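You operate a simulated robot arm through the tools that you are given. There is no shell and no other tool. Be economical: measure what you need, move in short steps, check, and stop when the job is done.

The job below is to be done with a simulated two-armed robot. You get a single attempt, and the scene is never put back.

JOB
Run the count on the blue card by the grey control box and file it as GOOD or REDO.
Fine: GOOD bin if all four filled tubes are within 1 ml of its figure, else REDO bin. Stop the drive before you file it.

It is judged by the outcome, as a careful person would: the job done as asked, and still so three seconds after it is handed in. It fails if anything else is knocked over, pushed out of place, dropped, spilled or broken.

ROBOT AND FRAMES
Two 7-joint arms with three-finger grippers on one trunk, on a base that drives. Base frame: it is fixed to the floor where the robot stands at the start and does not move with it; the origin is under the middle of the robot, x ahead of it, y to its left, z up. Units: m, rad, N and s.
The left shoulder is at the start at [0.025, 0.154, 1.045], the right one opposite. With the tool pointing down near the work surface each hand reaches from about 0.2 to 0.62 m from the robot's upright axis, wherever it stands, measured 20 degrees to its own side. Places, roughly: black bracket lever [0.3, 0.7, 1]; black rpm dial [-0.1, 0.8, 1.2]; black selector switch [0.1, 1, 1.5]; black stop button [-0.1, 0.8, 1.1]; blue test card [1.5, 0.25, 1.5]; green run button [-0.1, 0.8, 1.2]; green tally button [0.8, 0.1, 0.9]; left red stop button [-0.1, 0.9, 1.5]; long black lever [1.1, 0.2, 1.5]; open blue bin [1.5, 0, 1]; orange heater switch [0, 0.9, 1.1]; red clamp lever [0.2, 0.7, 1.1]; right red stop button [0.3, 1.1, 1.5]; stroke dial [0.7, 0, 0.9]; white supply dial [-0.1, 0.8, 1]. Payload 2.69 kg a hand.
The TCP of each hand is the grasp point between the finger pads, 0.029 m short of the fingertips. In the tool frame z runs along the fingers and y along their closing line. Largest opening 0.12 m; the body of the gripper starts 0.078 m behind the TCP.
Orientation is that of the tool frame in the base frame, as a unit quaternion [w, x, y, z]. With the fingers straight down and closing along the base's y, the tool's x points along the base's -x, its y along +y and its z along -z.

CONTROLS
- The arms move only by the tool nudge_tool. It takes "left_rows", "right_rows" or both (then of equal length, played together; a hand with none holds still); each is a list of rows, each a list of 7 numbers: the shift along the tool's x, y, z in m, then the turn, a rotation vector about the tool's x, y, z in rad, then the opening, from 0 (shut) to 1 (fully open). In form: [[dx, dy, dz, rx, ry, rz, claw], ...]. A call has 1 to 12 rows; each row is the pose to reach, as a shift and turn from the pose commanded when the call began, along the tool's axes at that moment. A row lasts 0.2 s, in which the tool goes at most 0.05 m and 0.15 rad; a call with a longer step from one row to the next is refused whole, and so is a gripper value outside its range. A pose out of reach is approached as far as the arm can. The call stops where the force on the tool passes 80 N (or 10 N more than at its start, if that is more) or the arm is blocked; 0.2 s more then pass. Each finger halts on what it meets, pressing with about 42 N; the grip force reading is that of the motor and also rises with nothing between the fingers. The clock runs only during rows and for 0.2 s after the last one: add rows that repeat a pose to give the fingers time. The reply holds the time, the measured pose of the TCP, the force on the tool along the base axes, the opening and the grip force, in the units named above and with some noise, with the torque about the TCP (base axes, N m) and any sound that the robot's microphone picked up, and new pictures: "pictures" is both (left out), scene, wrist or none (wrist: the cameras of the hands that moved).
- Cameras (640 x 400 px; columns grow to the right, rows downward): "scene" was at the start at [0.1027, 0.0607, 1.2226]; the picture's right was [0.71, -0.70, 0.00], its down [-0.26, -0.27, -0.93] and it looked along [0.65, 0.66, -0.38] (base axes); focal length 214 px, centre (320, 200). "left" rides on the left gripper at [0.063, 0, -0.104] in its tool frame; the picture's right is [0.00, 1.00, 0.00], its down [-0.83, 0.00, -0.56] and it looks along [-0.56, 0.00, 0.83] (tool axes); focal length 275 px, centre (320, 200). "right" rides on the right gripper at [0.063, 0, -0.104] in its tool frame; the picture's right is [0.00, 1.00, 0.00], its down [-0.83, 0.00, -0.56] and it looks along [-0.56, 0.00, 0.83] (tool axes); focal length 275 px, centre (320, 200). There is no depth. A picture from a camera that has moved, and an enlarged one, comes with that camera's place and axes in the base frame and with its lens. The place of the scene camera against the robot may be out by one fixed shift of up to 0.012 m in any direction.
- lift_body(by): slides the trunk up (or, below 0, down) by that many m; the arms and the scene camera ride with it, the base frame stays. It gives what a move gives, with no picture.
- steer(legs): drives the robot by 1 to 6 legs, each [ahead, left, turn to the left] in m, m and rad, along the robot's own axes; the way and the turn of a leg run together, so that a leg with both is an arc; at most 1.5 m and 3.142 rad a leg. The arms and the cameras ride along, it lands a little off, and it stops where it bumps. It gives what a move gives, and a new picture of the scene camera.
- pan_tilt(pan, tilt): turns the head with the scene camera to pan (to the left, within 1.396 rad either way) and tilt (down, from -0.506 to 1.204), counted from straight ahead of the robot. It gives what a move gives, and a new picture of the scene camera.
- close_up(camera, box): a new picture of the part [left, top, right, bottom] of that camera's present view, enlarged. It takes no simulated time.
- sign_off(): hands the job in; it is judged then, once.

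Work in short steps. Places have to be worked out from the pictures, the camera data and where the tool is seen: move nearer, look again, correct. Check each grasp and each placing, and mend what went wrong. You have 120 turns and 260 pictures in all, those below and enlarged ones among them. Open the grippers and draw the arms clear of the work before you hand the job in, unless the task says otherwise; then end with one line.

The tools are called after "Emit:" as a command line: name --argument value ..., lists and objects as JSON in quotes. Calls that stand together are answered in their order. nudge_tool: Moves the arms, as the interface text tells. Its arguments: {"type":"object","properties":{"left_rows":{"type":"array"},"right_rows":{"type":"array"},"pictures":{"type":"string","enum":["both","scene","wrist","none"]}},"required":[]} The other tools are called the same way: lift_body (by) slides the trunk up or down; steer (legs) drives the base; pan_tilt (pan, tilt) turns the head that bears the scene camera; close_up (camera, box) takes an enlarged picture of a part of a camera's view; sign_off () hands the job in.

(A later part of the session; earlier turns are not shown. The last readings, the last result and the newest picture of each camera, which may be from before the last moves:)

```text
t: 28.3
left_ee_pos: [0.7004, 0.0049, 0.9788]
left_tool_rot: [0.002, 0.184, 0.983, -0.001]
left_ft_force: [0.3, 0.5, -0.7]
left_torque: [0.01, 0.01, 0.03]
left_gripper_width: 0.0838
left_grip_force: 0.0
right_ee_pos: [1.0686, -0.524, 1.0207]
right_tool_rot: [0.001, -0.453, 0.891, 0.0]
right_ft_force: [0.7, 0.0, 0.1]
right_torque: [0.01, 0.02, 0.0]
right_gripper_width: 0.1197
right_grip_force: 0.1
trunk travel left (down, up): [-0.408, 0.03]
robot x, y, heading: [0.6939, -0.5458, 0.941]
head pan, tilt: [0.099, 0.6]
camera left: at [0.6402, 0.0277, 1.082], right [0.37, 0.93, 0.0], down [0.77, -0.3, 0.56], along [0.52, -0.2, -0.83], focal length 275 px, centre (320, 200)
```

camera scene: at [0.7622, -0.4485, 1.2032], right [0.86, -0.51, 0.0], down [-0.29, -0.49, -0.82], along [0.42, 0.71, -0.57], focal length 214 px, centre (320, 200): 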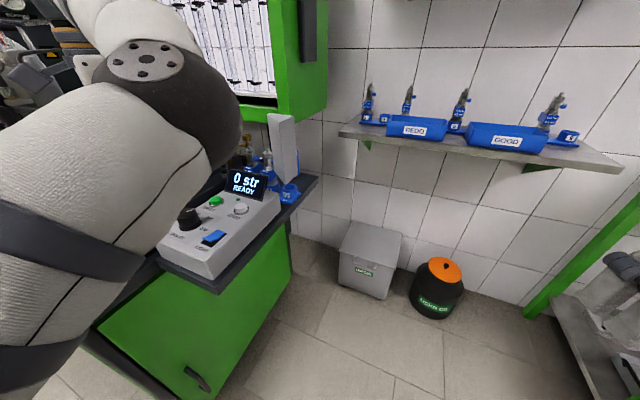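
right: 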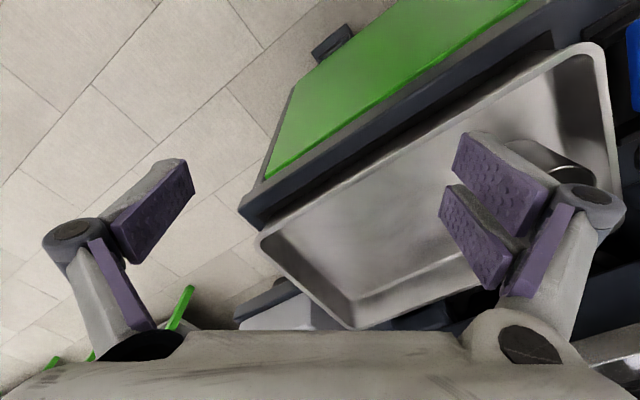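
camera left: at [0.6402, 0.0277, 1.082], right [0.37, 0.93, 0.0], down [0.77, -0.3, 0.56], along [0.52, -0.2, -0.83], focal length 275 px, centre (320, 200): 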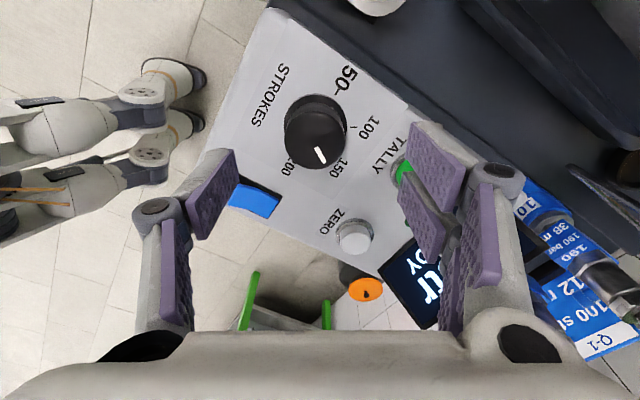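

Well centred; card now reads Q-1, 100 str, 12 ml. Descend to the knob and close on it.

Emit:
nudge_tool --left_rows '[[-0.0035, -0.001, 0.025, 0, 0, 0, 0.7], [-0.0035, -0.001, 0.046, 0, 0, 0, 0.65], [-0.0035, -0.001, 0.046, 0, 0, 0, 0.4], [-0.0035, -0.001, 0.046, 0, 0, 0, 0.25], [-0.0035, -0.001, 0.046, 0, 0, 0, 0.2]]' --pictures "wrist"

```text
t: 29.5
left_ee_pos: [0.7034, -0.0016, 0.9312]
left_tool_rot: [0.003, 0.182, 0.983, -0.003]
left_ft_force: [-1.5, -6.7, -1.3]
left_torque: [0.02, 0.17, 0.01]
left_gripper_width: 0.0371
left_grip_force: 44.8
right_ee_pos: [1.0669, -0.5245, 1.0206]
right_tool_rot: [0.001, -0.454, 0.891, 0.0]
right_ft_force: [1.1, -0.3, 0.4]
right_torque: [0.0, 0.0, 0.01]
right_gripper_width: 0.1201
right_grip_force: 0.0
trunk travel left (down, up): [-0.408, 0.03]
robot x, y, heading: [0.6952, -0.5488, 0.94]
head pan, tilt: [0.099, 0.6]
camera left: at [0.6434, 0.023, 1.0344], right [0.36, 0.93, 0.0], down [0.77, -0.3, 0.56], along [0.52, -0.21, -0.83], focal length 275 px, centre (320, 200)
```

left: 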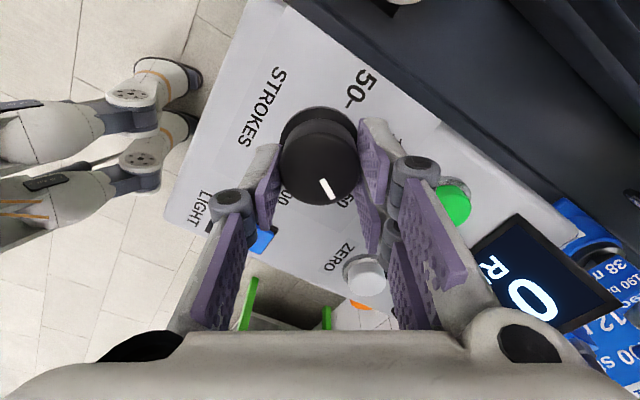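

Knob gripped (37 mm). Turn counter-clockwise 60°, relieving the slight lateral strain.

Emit:
nudge_tool --left_rows '[[0, -0.004, 0, 0, 0, 0, 0.2], [0, -0.004, 0, 0, 0, -0.14, 0.2], [0, -0.004, 0, 0, 0, -0.28, 0.2], [0, -0.004, 0, 0, 0, -0.42, 0.2], [0, -0.004, 0, 0, 0, -0.56, 0.2], [0, -0.004, 0, 0, 0, -0.7, 0.2], [0, -0.004, 0, 0, 0, -0.84, 0.2], [0, -0.004, 0, 0, 0, -0.98, 0.2], [0, -0.004, 0, 0, 0, -1.06, 0.2]]' --pictures "wrist"

```text
t: 31.5
left_ee_pos: [0.7006, -0.0004, 0.9314]
left_tool_rot: [0.002, -0.341, 0.94, 0.0]
left_ft_force: [-1.4, 33.6, 4.9]
left_torque: [0.67, 0.38, -0.04]
left_gripper_width: 0.0369
left_grip_force: 45.1
right_ee_pos: [1.0669, -0.5207, 1.0208]
right_tool_rot: [-0.001, -0.454, 0.891, -0.002]
right_ft_force: [0.0, -0.3, 0.3]
right_torque: [-0.02, -0.04, 0.0]
right_gripper_width: 0.1198
right_grip_force: 0.1
trunk travel left (down, up): [-0.408, 0.03]
robot x, y, heading: [0.6938, -0.5506, 0.938]
head pan, tilt: [0.099, 0.6]
camera left: at [0.6511, -0.04, 1.0345], right [-0.64, 0.77, 0.0], down [0.64, 0.53, 0.56], along [0.43, 0.36, -0.83], focal length 275 px, centre (320, 200)
```

left: 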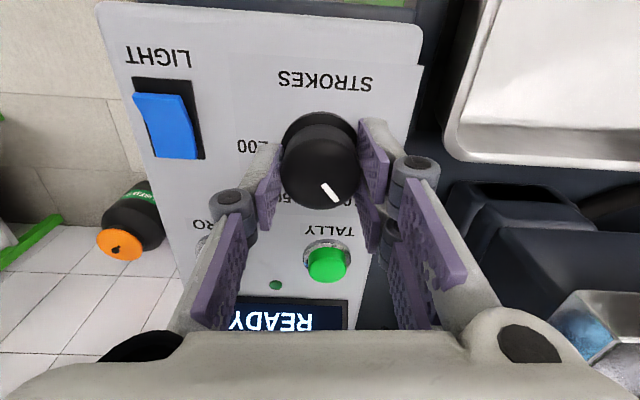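

The pointer has turned with the hand. Open and rise to verify.

Emit:
nudge_tool --left_rows '[[0, 0.003, 0, 0, 0, 0, 0.4], [0, 0.003, 0, 0, 0, 0, 0.7], [0, 0.003, -0.03, 0, 0, 0, 0.7], [0, 0.003, -0.07, 0, 0, 0, 0.7]]' --pictures "none"

Emit:
close_up --camera "left" --box '[200, 50, 440, 300]'

```text
t: 32.5
left_ee_pos: [0.6993, -0.0023, 1.0025]
left_tool_rot: [0.001, -0.339, 0.941, -0.002]
left_ft_force: [-0.7, -0.2, -0.6]
left_torque: [-0.04, -0.01, -0.03]
left_gripper_width: 0.0839
left_grip_force: 0.1
right_ee_pos: [1.0675, -0.5242, 1.0209]
right_tool_rot: [0.001, -0.453, 0.892, 0.001]
right_ft_force: [0.0, -0.1, -0.3]
right_torque: [0.04, 0.02, -0.01]
right_gripper_width: 0.1198
right_grip_force: 0.1
trunk travel left (down, up): [-0.408, 0.03]
robot x, y, heading: [0.6925, -0.549, 0.944]
head pan, tilt: [0.099, 0.6]
```

```text
1.60 times, centred on (320, 175) of left
camera zoom: at [0.6503, -0.0414, 1.1056], right [-0.64, 0.77, -0.01], down [0.64, 0.53, 0.56], along [0.43, 0.35, -0.83], focal length 440 px, centre (320, 240)
```

zoom: 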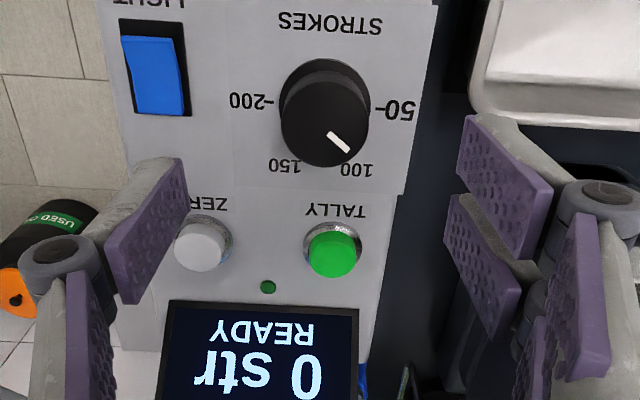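

Pointer is near 100. Zoom closer to judge exactly.

Emit:
close_up --camera "left" --box '[280, 70, 370, 170]'

```text
4.00 times, centred on (325, 120) of left
camera zoom: at [0.6503, -0.0414, 1.1056], right [-0.64, 0.77, -0.01], down [0.64, 0.53, 0.56], along [0.43, 0.35, -0.83], focal length 1101 px, centre (300, 520)
```

zoom: 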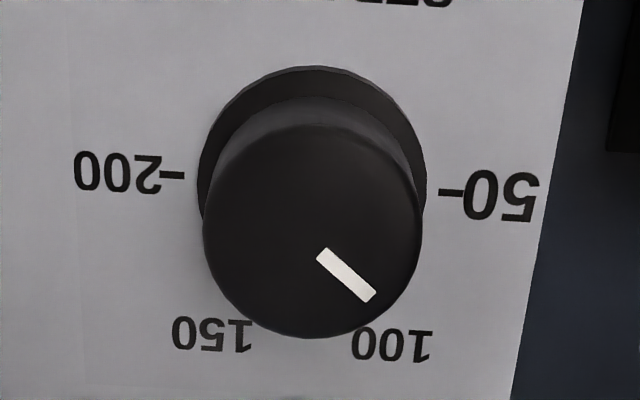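

The pointer is about 16° short of the 100 mark (towards 50). I'll regrip and turn 0.28 rad clockwise.

Emit:
nudge_tool --left_rows '[[-0.002, 0, 0.035, 0, 0, 0, 0.7], [-0.002, 0, 0.071, 0, 0, 0, 0.6], [-0.002, 0, 0.071, 0, 0, 0, 0.4], [-0.002, 0, 0.071, 0, 0, 0, 0.25], [-0.002, 0, 0.071, 0, 0, 0, 0.2], [-0.002, 0, 0.071, 0, 0, 0.14, 0.2], [-0.002, 0, 0.071, 0, 0, 0.28, 0.2], [-0.002, 0, 0.071, 0, 0, 0.28, 0.4], [-0.002, 0, 0.071, 0, 0, 0.28, 0.7], [-0.002, 0, 0.04, 0, 0, 0.14, 0.7], [-0.002, 0, 0.0, 0, 0, 0, 0.7]]' --pictures "none"

Emit:
close_up --camera "left" --box '[250, 50, 410, 250]'

```text
t: 34.9
left_ee_pos: [0.7015, -0.0006, 1.0008]
left_tool_rot: [0.001, -0.34, 0.94, -0.002]
left_ft_force: [-0.3, -0.2, 0.1]
left_torque: [-0.02, 0.0, 0.02]
left_gripper_width: 0.0843
left_grip_force: 0.0
right_ee_pos: [1.0666, -0.5237, 1.0212]
right_tool_rot: [0.001, -0.454, 0.891, 0.001]
right_ft_force: [0.6, -0.2, 0.7]
right_torque: [0.02, -0.06, 0.01]
right_gripper_width: 0.1199
right_grip_force: 0.1
trunk travel left (down, up): [-0.408, 0.03]
robot x, y, heading: [0.695, -0.5478, 0.94]
head pan, tilt: [0.099, 0.6]
```

```text
2.00 times, centred on (330, 150) of left
camera zoom: at [0.651, -0.0389, 1.1042], right [-0.64, 0.77, 0.0], down [0.64, 0.53, 0.56], along [0.43, 0.35, -0.83], focal length 551 px, centre (300, 300)
```

zoom: 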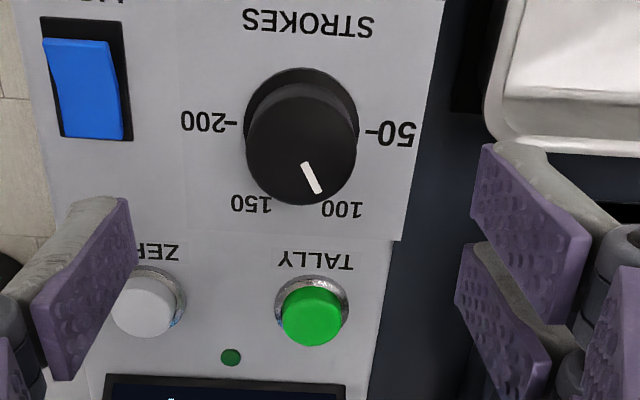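

Pointer is now on 100. Next the drive panel: I'll raise and retract the left hand, and turn the right hand to point horizontally forward with fingers shut for pressing.

Emit:
nudge_tool --left_rows '[[0, 0, -0.03, 0, 0, 0, 0.7], [0, 0, -0.06, 0, 0, 0, 0.7], [0.02, 0, -0.08, 0, 0, 0, 0.7], [0.04, 0, -0.08, 0, 0, 0, 0.7], [0.06, 0, -0.08, 0, 0, 0, 0.7], [0.08, 0, -0.08, 0, 0, 0, 0.7], [0.1, 0, -0.08, 0, 0, 0, 0.7], [0.1, 0, -0.08, 0, 0, 0, 0.7], [0.1, 0, -0.08, 0, 0, 0, 0.7], [0.1, 0, -0.08, 0, 0, 0, 0.7], [0.1, 0, -0.08, 0, 0, 0, 0.7]]' --right_rows '[[-0.012, 0, -0.012, 0, -0.143, 0, 0.8], [-0.024, 0, -0.024, 0, -0.286, 0, 0.6], [-0.036, 0, -0.036, 0, -0.429, 0, 0.4], [-0.048, 0, -0.048, 0, -0.572, 0, 0.2], [-0.06, 0, -0.06, 0, -0.715, 0, 0], [-0.072, 0, -0.072, 0, -0.858, 0, 0], [-0.084, 0, -0.084, 0, -1.0, 0, 0], [-0.096, 0, -0.096, 0, -1.143, 0, 0], [-0.108, 0, -0.108, 0, -1.286, 0, 0], [-0.12, 0, -0.12, 0, -1.43, 0, 0], [-0.13, 0, -0.13, 0, -1.57, 0, 0]]' --pictures "scene"

```text
t: 37.3
left_ee_pos: [0.6232, -0.0633, 1.0814]
left_tool_rot: [0.0, -0.338, 0.941, -0.002]
left_ft_force: [0.2, 0.4, -0.6]
left_torque: [0.0, 0.04, 0.01]
left_gripper_width: 0.0841
left_grip_force: 0.0
right_ee_pos: [1.1827, -0.4022, 1.1828]
right_tool_rot: [0.63, -0.322, 0.629, 0.322]
right_ft_force: [-0.1, 0.3, 0.0]
right_torque: [-0.02, -0.01, 0.0]
right_gripper_width: 0.0
right_grip_force: 28.7
right hand out of reach, approached as far as the arm can: row 7, 8, 9, 10, 11
trunk travel left (down, up): [-0.408, 0.03]
robot x, y, heading: [0.6946, -0.5484, 0.943]
head pan, tilt: [0.099, 0.6]
camera scene: at [0.7621, -0.4483, 1.2031], right [0.86, -0.51, 0.0], down [-0.29, -0.49, -0.82], along [0.42, 0.71, -0.57], focal length 214 px, centre (320, 200)
```

scene: 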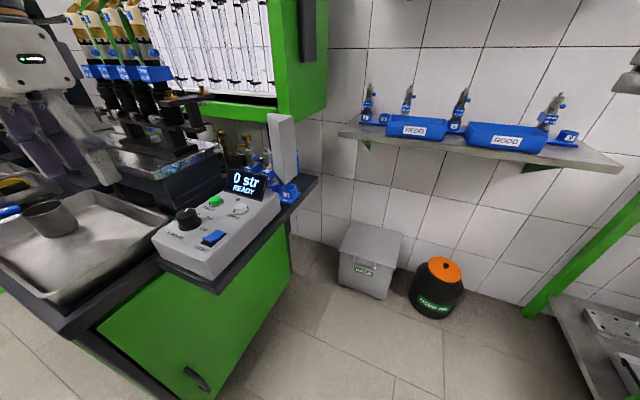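

Drive out around the bench corner toward the panel side, stopping short to look.

Emit:
steer --legs '[[-0.306, 0.76, 0], [0, 0, 0.7], [0.25, 0.1, 0]]'

Emit:
pan_tilt --pan 0.1 --tilt 0.15

```text
t: 47.0
left_ee_pos: [-0.6003, 0.2175, 1.0814]
left_tool_rot: [0.001, -0.645, 0.764, -0.002]
left_ft_force: [0.0, 0.2, 1.4]
left_torque: [0.01, 0.02, -0.01]
left_gripper_width: 0.0841
left_grip_force: 0.1
right_ee_pos: [0.0445, 0.3231, 1.1832]
right_tool_rot: [-0.479, 0.52, -0.481, -0.519]
right_ft_force: [-1.1, 0.6, 0.1]
right_torque: [0.02, 0.05, 0.01]
right_gripper_width: 0.0
right_grip_force: 27.9
trunk travel left (down, up): [-0.408, 0.03]
robot x, y, heading: [-0.2286, -0.1068, 1.643]
head pan, tilt: [0.099, 0.6]
camera scene: at [-0.2484, 0.0137, 1.2031], right [0.98, 0.17, 0.0], down [0.1, -0.56, -0.82], along [-0.14, 0.81, -0.57], focal length 214 px, centre (320, 200)
```

scene: 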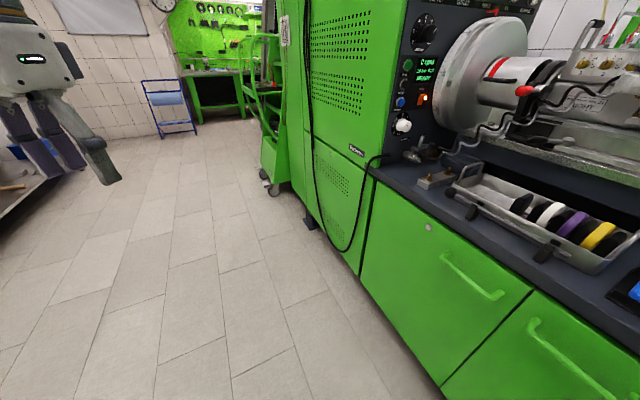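

```text
t: 47.9
left_ee_pos: [-0.5996, 0.2173, 1.083]
left_tool_rot: [0.002, -0.644, 0.765, -0.002]
left_ft_force: [-0.8, 0.0, -0.9]
left_torque: [0.01, -0.01, -0.03]
left_gripper_width: 0.084
left_grip_force: 0.1
right_ee_pos: [0.0444, 0.3228, 1.1833]
right_tool_rot: [-0.48, 0.52, -0.48, -0.519]
right_ft_force: [0.3, 0.4, 0.9]
right_torque: [0.0, -0.01, 0.0]
right_gripper_width: 0.0001
right_grip_force: 28.6
trunk travel left (down, up): [-0.408, 0.03]
robot x, y, heading: [-0.2322, -0.1075, 1.647]
head pan, tilt: [0.099, 0.15]
camera scene: at [-0.249, 0.0175, 1.2446], right [0.98, 0.18, 0.0], down [0.03, -0.15, -0.99], along [-0.17, 0.97, -0.15], focal length 214 px, centre (320, 200)
```

scene: 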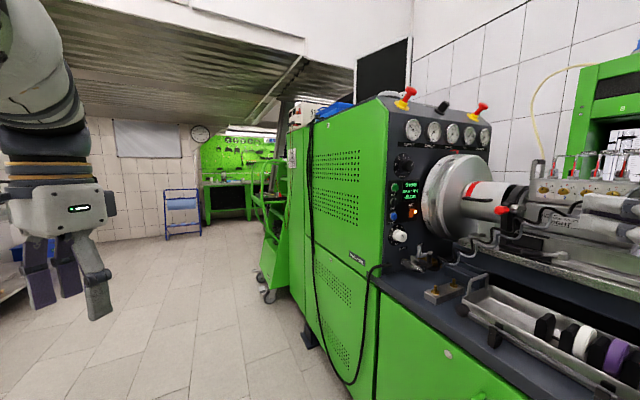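

Zoom on the panel to triangulate the buttons.

Emit:
close_up --camera "scene" --box '[370, 80, 510, 280]'

Emit:
close_up --camera "scene" --box '[380, 80, 500, 155]'

```text
2.00 times, centred on (440, 180) of scene
camera zoom: at [-0.249, 0.0175, 1.2446], right [0.98, 0.18, 0.0], down [0.03, -0.15, -0.99], along [-0.17, 0.97, -0.15], focal length 429 px, centre (80, 240)
```

zoom: 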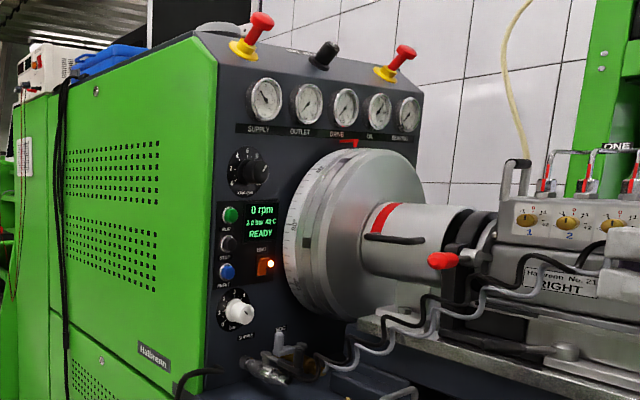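

```text
5.33 times, centred on (440, 118) of scene
camera zoom: at [-0.249, 0.0175, 1.2446], right [0.98, 0.18, 0.0], down [0.03, -0.15, -0.99], along [-0.17, 0.97, -0.15], focal length 1144 px, centre (-320, 640)
```

zoom: 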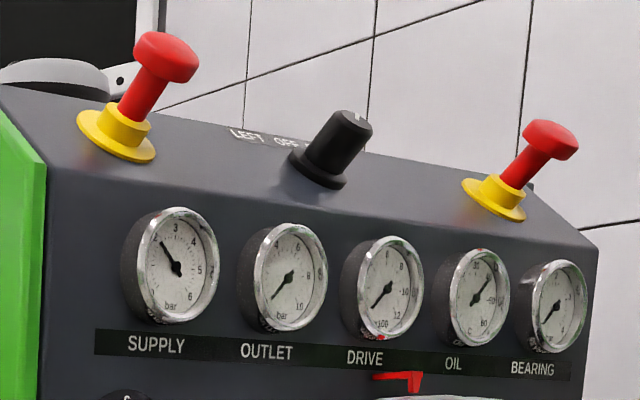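

The pump plate says rotation RIGHT, so the selector must match. Zoom on the selector and the pump plate.

Emit:
close_up --camera "scene" --box '[420, 95, 470, 120]'

Emit:
close_up --camera "scene" --box '[500, 170, 640, 260]'

Emit:
close_up --camera "scene" --box '[380, 145, 450, 250]'

```text
12.80 times, centred on (445, 108) of scene
camera zoom: at [-0.249, 0.0175, 1.2446], right [0.98, 0.18, 0.0], down [0.03, -0.15, -0.99], along [-0.17, 0.97, -0.15], focal length 2745 px, centre (-1280, 1384)
```

zoom: 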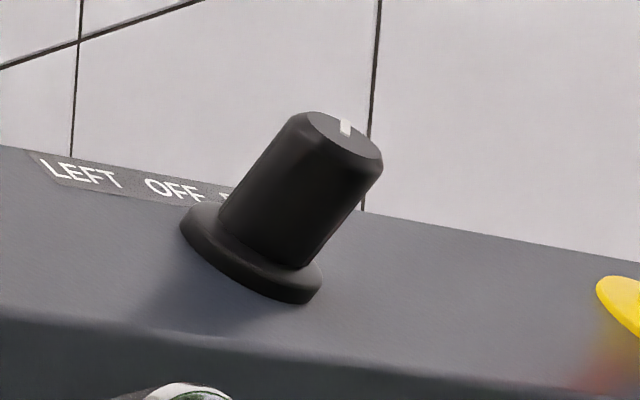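

```text
4.44 times, centred on (570, 215) of scene
camera zoom: at [-0.249, 0.0175, 1.2446], right [0.98, 0.18, 0.0], down [0.03, -0.15, -0.99], along [-0.17, 0.97, -0.15], focal length 953 px, centre (-791, 133)
```

zoom: 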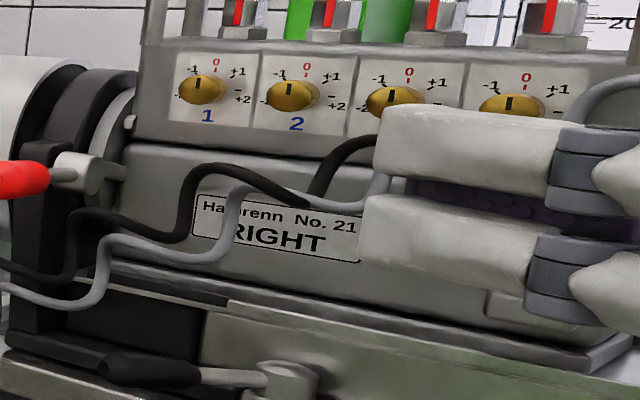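

```text
3.81 times, centred on (415, 198) of scene
camera zoom: at [-0.249, 0.0175, 1.2446], right [0.98, 0.18, 0.0], down [0.03, -0.15, -0.99], along [-0.17, 0.97, -0.15], focal length 817 px, centre (-42, 210)
```

zoom: 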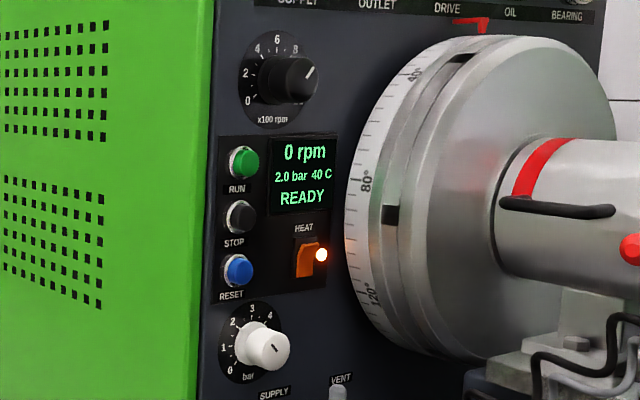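

Selector reads RIGHT matching the pump, RUN is at about [-0.118,0.82,1.172], panel inward direction (-0.59,0.80). Drive forward so the right hand is ~0.2 m in front of it.

Emit:
steer --legs '[[0.3, 0.03, 0]]'

Emit:
close_up --camera "right" --box '[0, 0, 640, 400]'

```text
t: 50.0
left_ee_pos: [-0.6555, 0.5053, 1.0823]
left_tool_rot: [0.002, -0.647, 0.763, -0.002]
left_ft_force: [-0.1, -0.3, -0.6]
left_torque: [-0.01, 0.02, 0.05]
left_gripper_width: 0.084
left_grip_force: 0.0
right_ee_pos: [-0.0112, 0.6144, 1.1834]
right_tool_rot: [-0.478, 0.521, -0.479, -0.52]
right_ft_force: [-0.9, 0.3, -1.0]
right_torque: [0.02, -0.01, -0.02]
right_gripper_width: 0.0001
right_grip_force: 28.2
trunk travel left (down, up): [-0.408, 0.03]
robot x, y, heading: [-0.2843, 0.183, 1.654]
head pan, tilt: [0.099, 0.15]
camera scene: at [-0.3032, 0.3076, 1.2446], right [0.98, 0.18, 0.0], down [0.03, -0.15, -0.99], along [-0.18, 0.97, -0.15], focal length 214 px, centre (320, 200)
```

scene: 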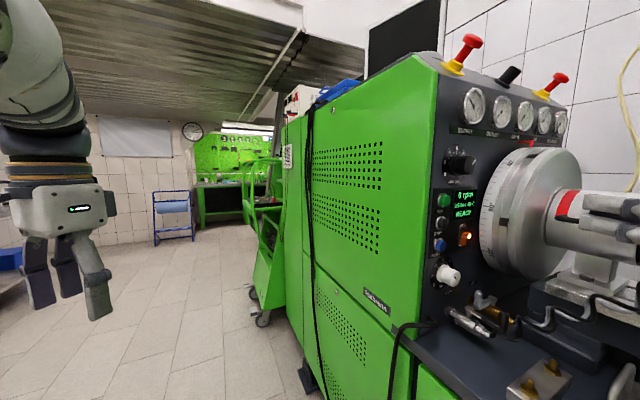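

```text
1.00 times, centred on (320, 200) of right (not enlarged: the box is as wide or as high as the picture)
camera zoom: at [-0.0016, 0.5116, 1.12], right [-1.0, -0.08, 0.0], down [0.04, -0.55, 0.83], along [-0.07, 0.83, 0.56], focal length 275 px, centre (320, 200)
```

zoom: 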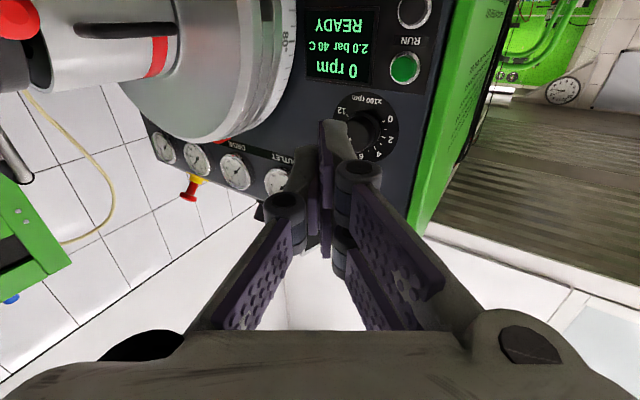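

Now yaw the right hand left by 0.555 rad to face the panel squarely and approach to about 5 cm from RUN.

Emit:
nudge_tool --right_rows '[[0.003, 0.012, 0.03, -0.139, 0, 0, 0], [0.006, 0.025, 0.06, -0.278, 0, 0, 0], [0.009, 0.037, 0.09, -0.417, 0, 0, 0], [0.011, 0.049, 0.12, -0.555, 0, 0, 0], [0.011, 0.049, 0.146, -0.555, 0, 0, 0]]' --pictures "both"

```text
t: 51.2
left_ee_pos: [-0.6557, 0.5049, 1.0828]
left_tool_rot: [0.001, -0.646, 0.763, -0.002]
left_ft_force: [0.9, 0.7, 0.1]
left_torque: [0.0, -0.01, 0.02]
left_gripper_width: 0.084
left_grip_force: 0.0
right_ee_pos: [-0.0698, 0.7569, 1.1696]
right_tool_rot: [0.318, -0.631, 0.318, 0.632]
right_ft_force: [-0.4, 0.4, 0.0]
right_torque: [0.0, 0.0, -0.01]
right_gripper_width: 0.0
right_grip_force: 28.3
trunk travel left (down, up): [-0.408, 0.03]
robot x, y, heading: [-0.2808, 0.1855, 1.657]
head pan, tilt: [0.099, 0.15]
camera scene: at [-0.3031, 0.3075, 1.2446], right [0.98, 0.18, 0.0], down [0.03, -0.15, -0.99], along [-0.18, 0.97, -0.15], focal length 214 px, centre (320, 200)
camera right: at [-0.0075, 0.6736, 1.1066], right [-0.8, -0.59, 0.0], down [0.33, -0.45, 0.83], along [-0.5, 0.67, 0.56], focal length 275 px, centre (320, 200)
```

scene: 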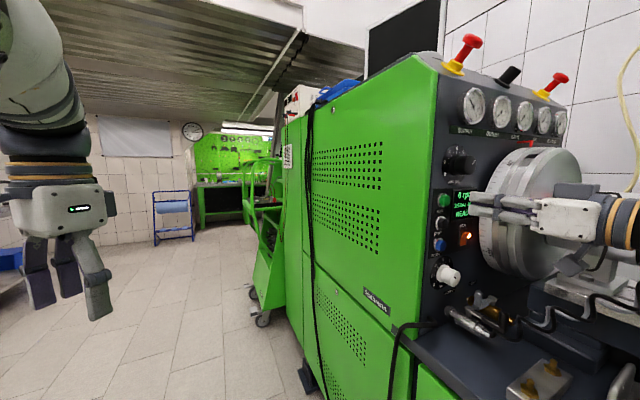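
right: 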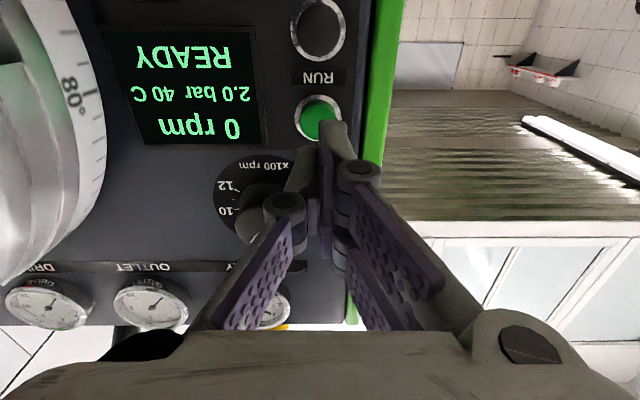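

Aligned on RUN. Press forward gently, then retract.

Emit:
nudge_tool --right_rows '[[0, 0, 0.03, 0, 0, 0, 0], [0, 0, 0.045, 0, 0, 0, 0], [0, 0, 0.053, 0, 0, 0, 0], [0, 0, 0.058, 0, 0, 0, 0]]' --pictures "both"

```text
t: 52.2
left_ee_pos: [-0.6545, 0.5048, 1.0825]
left_tool_rot: [0.001, -0.647, 0.763, -0.001]
left_ft_force: [-0.3, 0.3, 0.1]
left_torque: [0.01, -0.02, 0.02]
left_gripper_width: 0.084
left_grip_force: 0.1
right_ee_pos: [-0.1062, 0.8006, 1.1708]
right_tool_rot: [0.318, -0.632, 0.318, 0.632]
right_ft_force: [4.5, -5.1, 0.3]
right_torque: [0.02, -0.06, -0.05]
right_gripper_width: 0.0063
right_grip_force: 28.7
trunk travel left (down, up): [-0.408, 0.03]
robot x, y, heading: [-0.2796, 0.1819, 1.654]
head pan, tilt: [0.099, 0.15]
heard: click
camera scene: at [-0.3022, 0.3062, 1.2448], right [0.98, 0.18, 0.0], down [0.03, -0.15, -0.99], along [-0.18, 0.97, -0.15], focal length 214 px, centre (320, 200)
camera right: at [-0.0426, 0.718, 1.1084], right [-0.8, -0.6, 0.0], down [0.33, -0.45, 0.83], along [-0.5, 0.67, 0.56], focal length 275 px, centre (320, 200)
```

scene: 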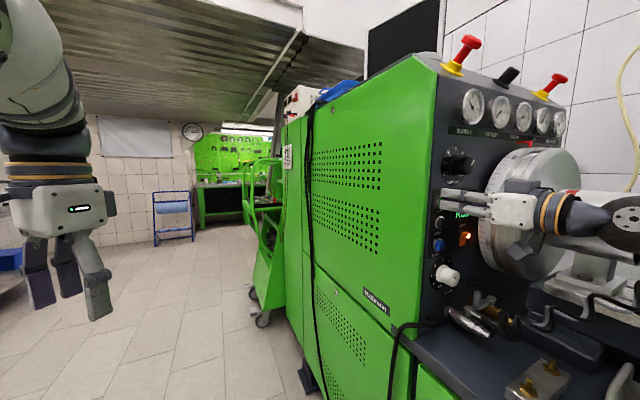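
right: 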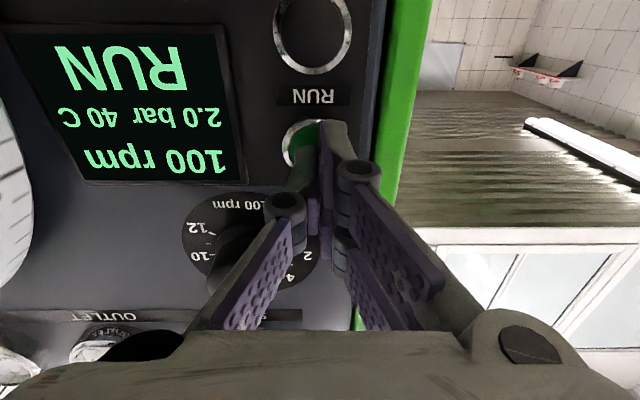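

Click heard, drive running up. Retract straight back and check the display.

Emit:
nudge_tool --right_rows '[[0, 0, -0.03, 0, 0, 0, 0], [0, 0, -0.06, 0, 0, 0, 0], [0, 0, -0.1, 0, 0, 0, 0], [0, 0, -0.14, 0, 0, 0, 0]]' --pictures "both"

```text
t: 53.2
left_ee_pos: [-0.6546, 0.5044, 1.0821]
left_tool_rot: [0.002, -0.648, 0.762, 0.0]
left_ft_force: [0.1, -0.1, 0.0]
left_torque: [-0.01, 0.0, 0.0]
left_gripper_width: 0.0843
left_grip_force: 0.2
right_ee_pos: [-0.0243, 0.6897, 1.1717]
right_tool_rot: [0.318, -0.631, 0.318, 0.632]
right_ft_force: [0.4, -0.4, 0.0]
right_torque: [0.01, -0.02, 0.01]
right_gripper_width: 0.0
right_grip_force: 28.8
trunk travel left (down, up): [-0.408, 0.03]
robot x, y, heading: [-0.2812, 0.1832, 1.653]
head pan, tilt: [0.099, 0.15]
camera scene: at [-0.3026, 0.3068, 1.2447], right [0.98, 0.18, 0.0], down [0.03, -0.15, -0.99], along [-0.18, 0.97, -0.15], focal length 214 px, centre (320, 200)
camera right: at [0.039, 0.6071, 1.1086], right [-0.8, -0.6, 0.0], down [0.33, -0.45, 0.83], along [-0.5, 0.67, 0.56], focal length 275 px, centre (320, 200)
```

scene: 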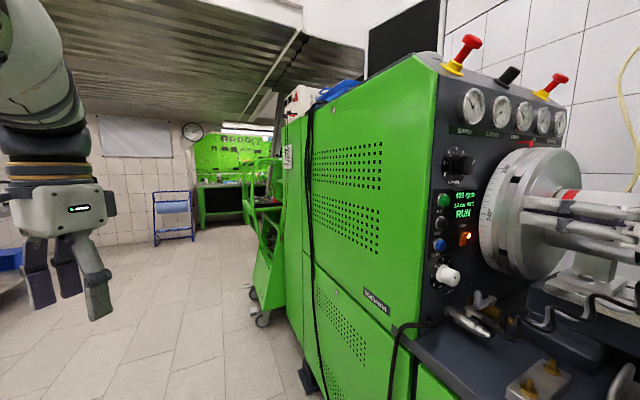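
right: 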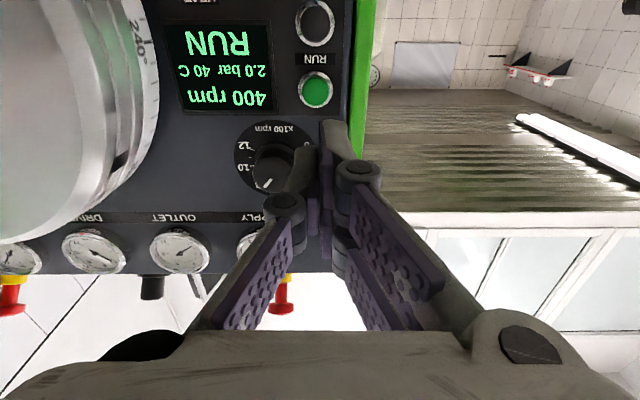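

Drive is ramping (400 rpm). Drive back to the counter box.

Emit:
steer --legs '[[-0.547, -0.126, 0], [0, 0, -0.71], [0.306, -0.76, 0]]'

Emit:
close_up --camera "left" --box '[0, 0, 640, 400]'

```text
t: 64.3
left_ee_pos: [0.6235, -0.0825, 1.0819]
left_tool_rot: [0.0, -0.34, 0.94, -0.003]
left_ft_force: [-1.0, -0.3, 0.4]
left_torque: [0.0, 0.0, 0.0]
left_gripper_width: 0.0841
left_grip_force: 0.1
right_ee_pos: [1.2218, -0.3543, 1.1712]
right_tool_rot: [0.518, -0.481, 0.518, 0.481]
right_ft_force: [-0.2, -0.5, -0.4]
right_torque: [-0.03, 0.0, 0.02]
right_gripper_width: 0.0001
right_grip_force: 28.3
trunk travel left (down, up): [-0.408, 0.03]
robot x, y, heading: [0.693, -0.5688, 0.94]
head pan, tilt: [0.099, 0.15]
camera scene: at [0.7639, -0.4641, 1.2447], right [0.86, -0.51, 0.0], down [-0.08, -0.13, -0.99], along [0.5, 0.85, -0.15], focal length 214 px, centre (320, 200)
```

scene: 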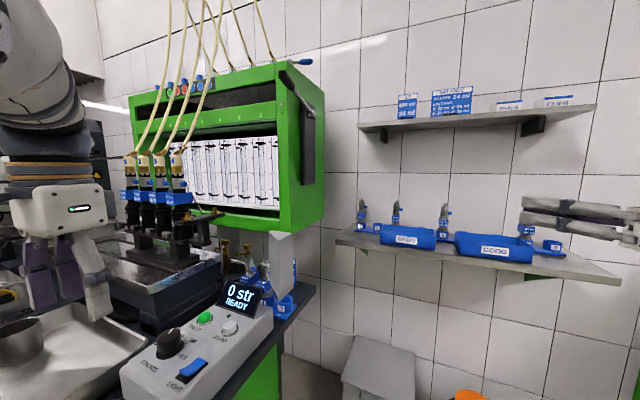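

```text
1.00 times, centred on (320, 200) of left (not enlarged: the box is as wide or as high as the picture)
camera zoom: at [0.5738, -0.1222, 1.1853], right [-0.64, 0.77, 0.0], down [0.64, 0.53, 0.56], along [0.43, 0.35, -0.83], focal length 275 px, centre (320, 200)
```

zoom: 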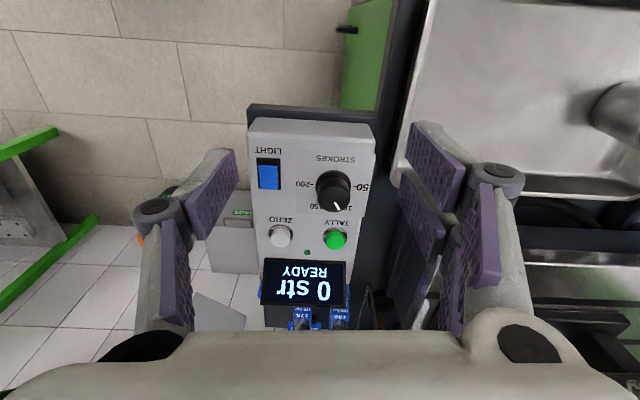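

Check the tubes' baseline, and move the left hand (fingers shut) above TALLY.

Emit:
close_up --camera "scene" --box '[120, 120, 300, 220]'

Emit:
nudge_tool --left_rows '[[-0.045, 0.005, 0, 0, 0, 0, 0.4], [-0.09, 0.01, 0, 0, 0, 0, 0.1], [-0.135, 0.015, 0.02, 0, 0, 0, 0], [-0.17, 0.02, 0.05, 0, 0, 0, 0], [-0.192, 0.021, 0.08, 0, 0, 0, 0], [-0.192, 0.021, 0.11, 0, 0, 0, 0]]' --pictures "wrist"

```text
3.56 times, centred on (210, 170) of scene
camera zoom: at [0.7639, -0.4641, 1.2447], right [0.86, -0.51, 0.0], down [-0.08, -0.13, -0.99], along [0.5, 0.85, -0.15], focal length 763 px, centre (711, 307)
```

zoom: 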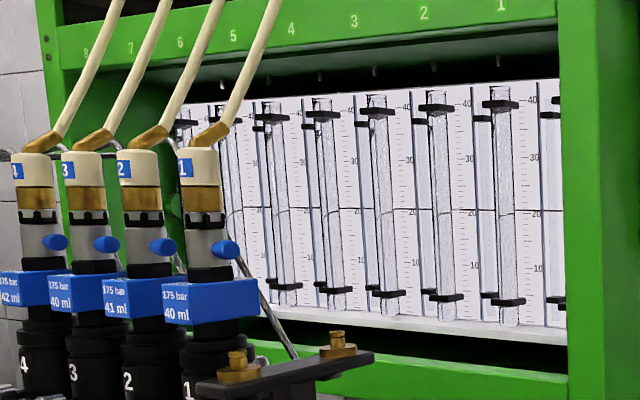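

```text
t: 65.6
left_ee_pos: [0.7437, 0.0436, 1.0007]
left_tool_rot: [0.007, -0.35, 0.937, 0.007]
left_ft_force: [-34.0, -53.0, 28.7]
left_torque: [7.11, -3.5, 1.78]
left_gripper_width: 0.0
left_grip_force: 28.5
right_ee_pos: [1.215, -0.3648, 1.1761]
right_tool_rot: [0.52, -0.482, 0.513, 0.484]
right_ft_force: [0.2, -0.2, -0.4]
right_torque: [-0.01, 0.0, 0.02]
right_gripper_width: 0.0
right_grip_force: 28.2
trunk travel left (down, up): [-0.408, 0.03]
robot x, y, heading: [0.692, -0.5724, 0.944]
head pan, tilt: [0.099, 0.15]
stopped in row 6 (left hand): the force on the tool passed its limit at 95 N (the readings are from after the stop); the commanded pose is now the measured one
camera left: at [0.6946, 0.0022, 1.1035], right [-0.65, 0.76, 0.01], down [0.63, 0.53, 0.57], along [0.43, 0.38, -0.82], focal length 275 px, centre (320, 200)
```

left: 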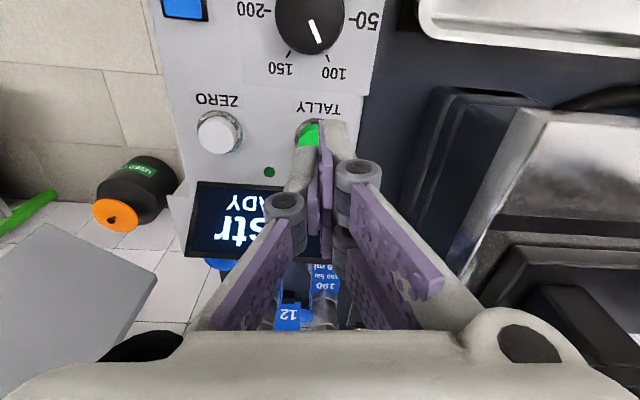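

Contact with something ahead. Back off immediately and look.

Emit:
nudge_tool --left_rows '[[0.03, 0, -0.005, 0, 0, 0, 0], [0.06, 0, -0.03, 0, 0, 0, 0]]' --pictures "both"

Emit:
pan_tilt --pan 0.4 --tilt 0.35

```text
t: 66.2
left_ee_pos: [0.706, 0.0141, 1.0205]
left_tool_rot: [0.002, -0.345, 0.938, 0.001]
left_ft_force: [0.7, -0.4, 0.5]
left_torque: [-0.05, 0.03, 0.0]
left_gripper_width: 0.0003
left_grip_force: 28.3
right_ee_pos: [1.2203, -0.3555, 1.1735]
right_tool_rot: [0.517, -0.481, 0.518, 0.482]
right_ft_force: [0.5, -0.9, 0.8]
right_torque: [0.0, -0.01, 0.0]
right_gripper_width: 0.0
right_grip_force: 28.2
trunk travel left (down, up): [-0.408, 0.03]
robot x, y, heading: [0.6935, -0.5699, 0.937]
head pan, tilt: [0.099, 0.15]
camera scene: at [0.7622, -0.465, 1.2446], right [0.86, -0.5, 0.0], down [-0.07, -0.13, -0.99], along [0.5, 0.85, -0.15], focal length 214 px, centre (320, 200)
camera left: at [0.6575, -0.026, 1.1233], right [-0.64, 0.76, 0.0], down [0.63, 0.53, 0.56], along [0.43, 0.36, -0.83], focal length 275 px, centre (320, 200)
```

scene: 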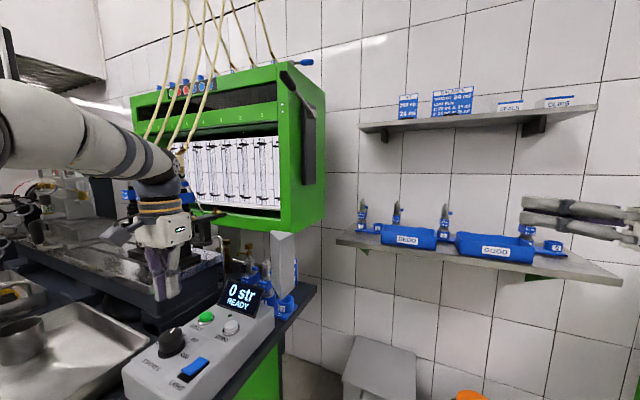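
left: 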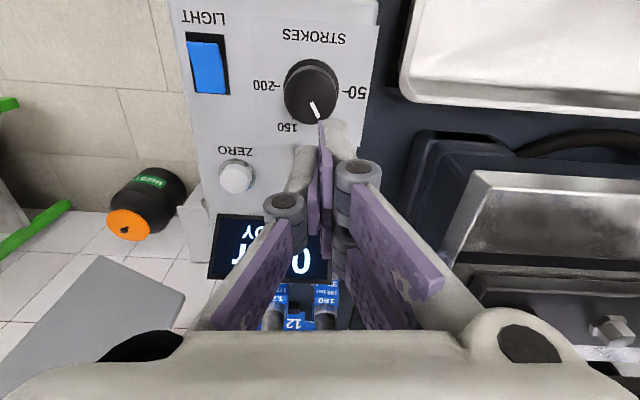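

```text
t: 67.0
left_ee_pos: [0.7067, 0.0143, 1.0204]
left_tool_rot: [0.002, -0.346, 0.938, 0.001]
left_ft_force: [0.4, -1.0, 0.1]
left_torque: [0.02, 0.0, -0.03]
left_gripper_width: 0.0001
left_grip_force: 28.4
right_ee_pos: [1.2205, -0.3539, 1.1711]
right_tool_rot: [0.518, -0.482, 0.518, 0.481]
right_ft_force: [-0.5, -0.2, 0.7]
right_torque: [0.01, 0.03, 0.0]
right_gripper_width: 0.0
right_grip_force: 28.4
trunk travel left (down, up): [-0.408, 0.03]
robot x, y, heading: [0.6925, -0.5695, 0.943]
head pan, tilt: [0.4, 0.351]
camera scene: at [0.7367, -0.4545, 1.226], right [0.97, -0.23, 0.0], down [-0.08, -0.33, -0.94], along [0.21, 0.92, -0.34], focal length 214 px, centre (320, 200)
```

scene: 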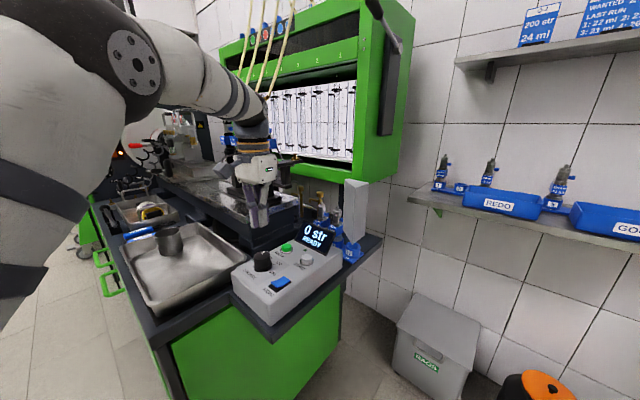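

Inspect around the hand for any displacement.

Emit:
close_up --camera "scene" --box '[200, 90, 400, 290]'

```text
2.00 times, centred on (300, 190) of scene
camera zoom: at [0.7367, -0.4545, 1.226], right [0.97, -0.23, 0.0], down [-0.08, -0.33, -0.94], along [0.21, 0.92, -0.34], focal length 429 px, centre (360, 220)
```

zoom: 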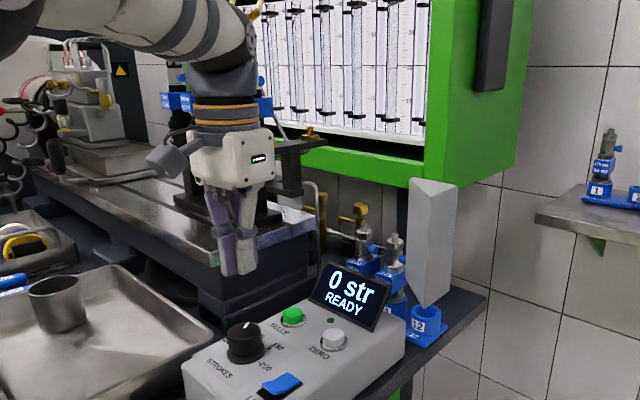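

The gripper body touched the fixed injector-rack end bracket; nothing appears displaced. I'll tilt the hand forward so only the fingertips reach TALLY, body kept back.

Emit:
nudge_tool --left_rows '[[0, 0, 0, 0, -0.15, 0, 0], [0, 0, 0, 0, -0.3, 0, 0], [0, 0, 0, 0, -0.45, 0, 0], [0, 0, 0, 0, -0.6, 0, 0], [-0.025, -0.001, 0.01, 0, -0.6, 0, 0], [-0.05, -0.002, 0.03, 0, -0.6, 0, 0]]' --pictures "both"

```text
t: 68.4
left_ee_pos: [0.744, 0.0473, 0.9901]
left_tool_rot: [0.279, -0.33, 0.896, 0.104]
left_ft_force: [0.6, -0.5, -0.1]
left_torque: [0.01, 0.01, -0.02]
left_gripper_width: 0.0002
left_grip_force: 28.6
right_ee_pos: [1.2211, -0.354, 1.1711]
right_tool_rot: [0.516, -0.483, 0.517, 0.482]
right_ft_force: [-0.4, 0.0, 0.2]
right_torque: [-0.04, -0.03, 0.03]
right_gripper_width: 0.0
right_grip_force: 28.3
trunk travel left (down, up): [-0.408, 0.03]
robot x, y, heading: [0.6919, -0.5657, 0.949]
head pan, tilt: [0.4, 0.351]
camera scene: at [0.7368, -0.4538, 1.2258], right [0.97, -0.23, 0.0], down [-0.08, -0.34, -0.94], along [0.21, 0.91, -0.34], focal length 214 px, centre (320, 200)
camera left: at [0.6589, -0.0246, 1.0395], right [-0.65, 0.76, 0.0], down [0.28, 0.24, 0.93], along [0.71, 0.6, -0.37], focal length 275 px, centre (320, 200)
```

scene: 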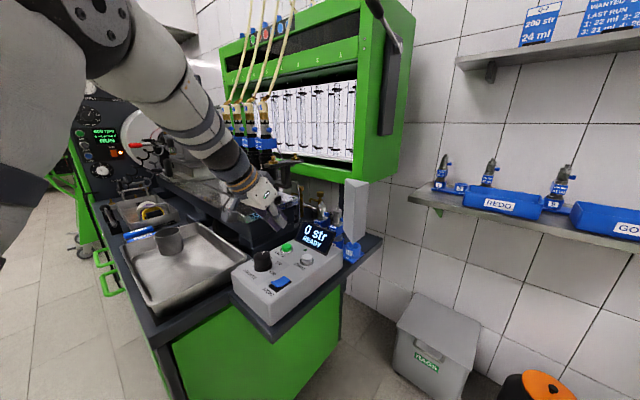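
left: 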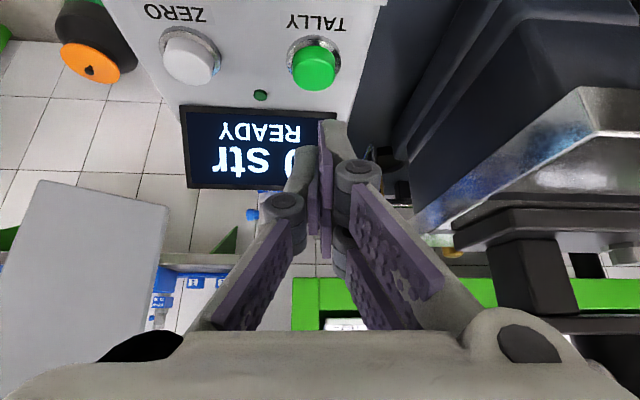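

TALLY is right below the fingertips. Lower vertically to press.

Emit:
nudge_tool --left_rows '[[0.019, 0, 0.023, 0, 0, 0, 0], [0.0335, 0, 0.0437, 0, 0, 0, 0], [0.037, 0, 0.049, 0, 0, 0, 0], [0.039, 0, 0.052, 0, 0, 0, 0]]' --pictures "both"

```text
t: 69.4
left_ee_pos: [0.7419, 0.045, 0.9278]
left_tool_rot: [0.279, -0.33, 0.896, 0.104]
left_ft_force: [-2.4, -0.4, 2.7]
left_torque: [0.01, 0.04, 0.03]
left_gripper_width: 0.0003
left_grip_force: 28.8
right_ee_pos: [1.2206, -0.3533, 1.171]
right_tool_rot: [0.518, -0.481, 0.518, 0.481]
right_ft_force: [-0.3, 0.3, 0.5]
right_torque: [-0.01, -0.02, 0.01]
right_gripper_width: 0.0
right_grip_force: 28.7
trunk travel left (down, up): [-0.408, 0.03]
robot x, y, heading: [0.6939, -0.5665, 0.945]
head pan, tilt: [0.4, 0.351]
heard: click
camera scene: at [0.7363, -0.4546, 1.2261], right [0.97, -0.22, 0.0], down [-0.08, -0.33, -0.94], along [0.21, 0.92, -0.34], focal length 214 px, centre (320, 200)
camera left: at [0.6565, -0.0271, 0.9749], right [-0.65, 0.76, 0.0], down [0.28, 0.23, 0.93], along [0.71, 0.6, -0.37], focal length 275 px, centre (320, 200)
```

scene: 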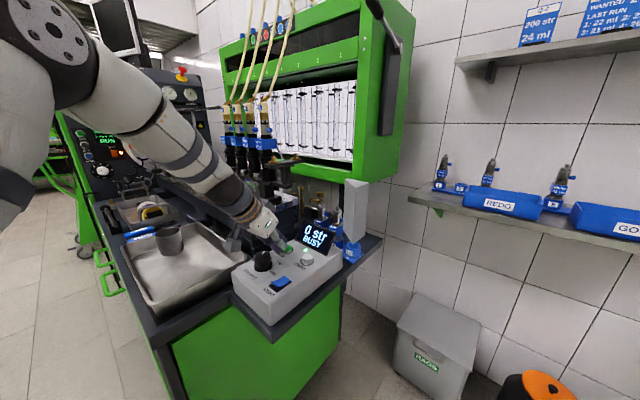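
left: 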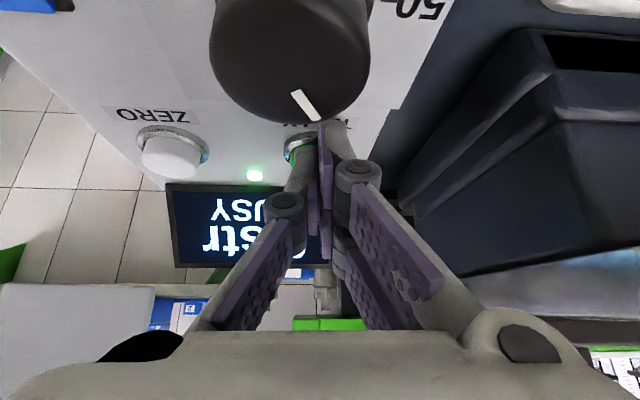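

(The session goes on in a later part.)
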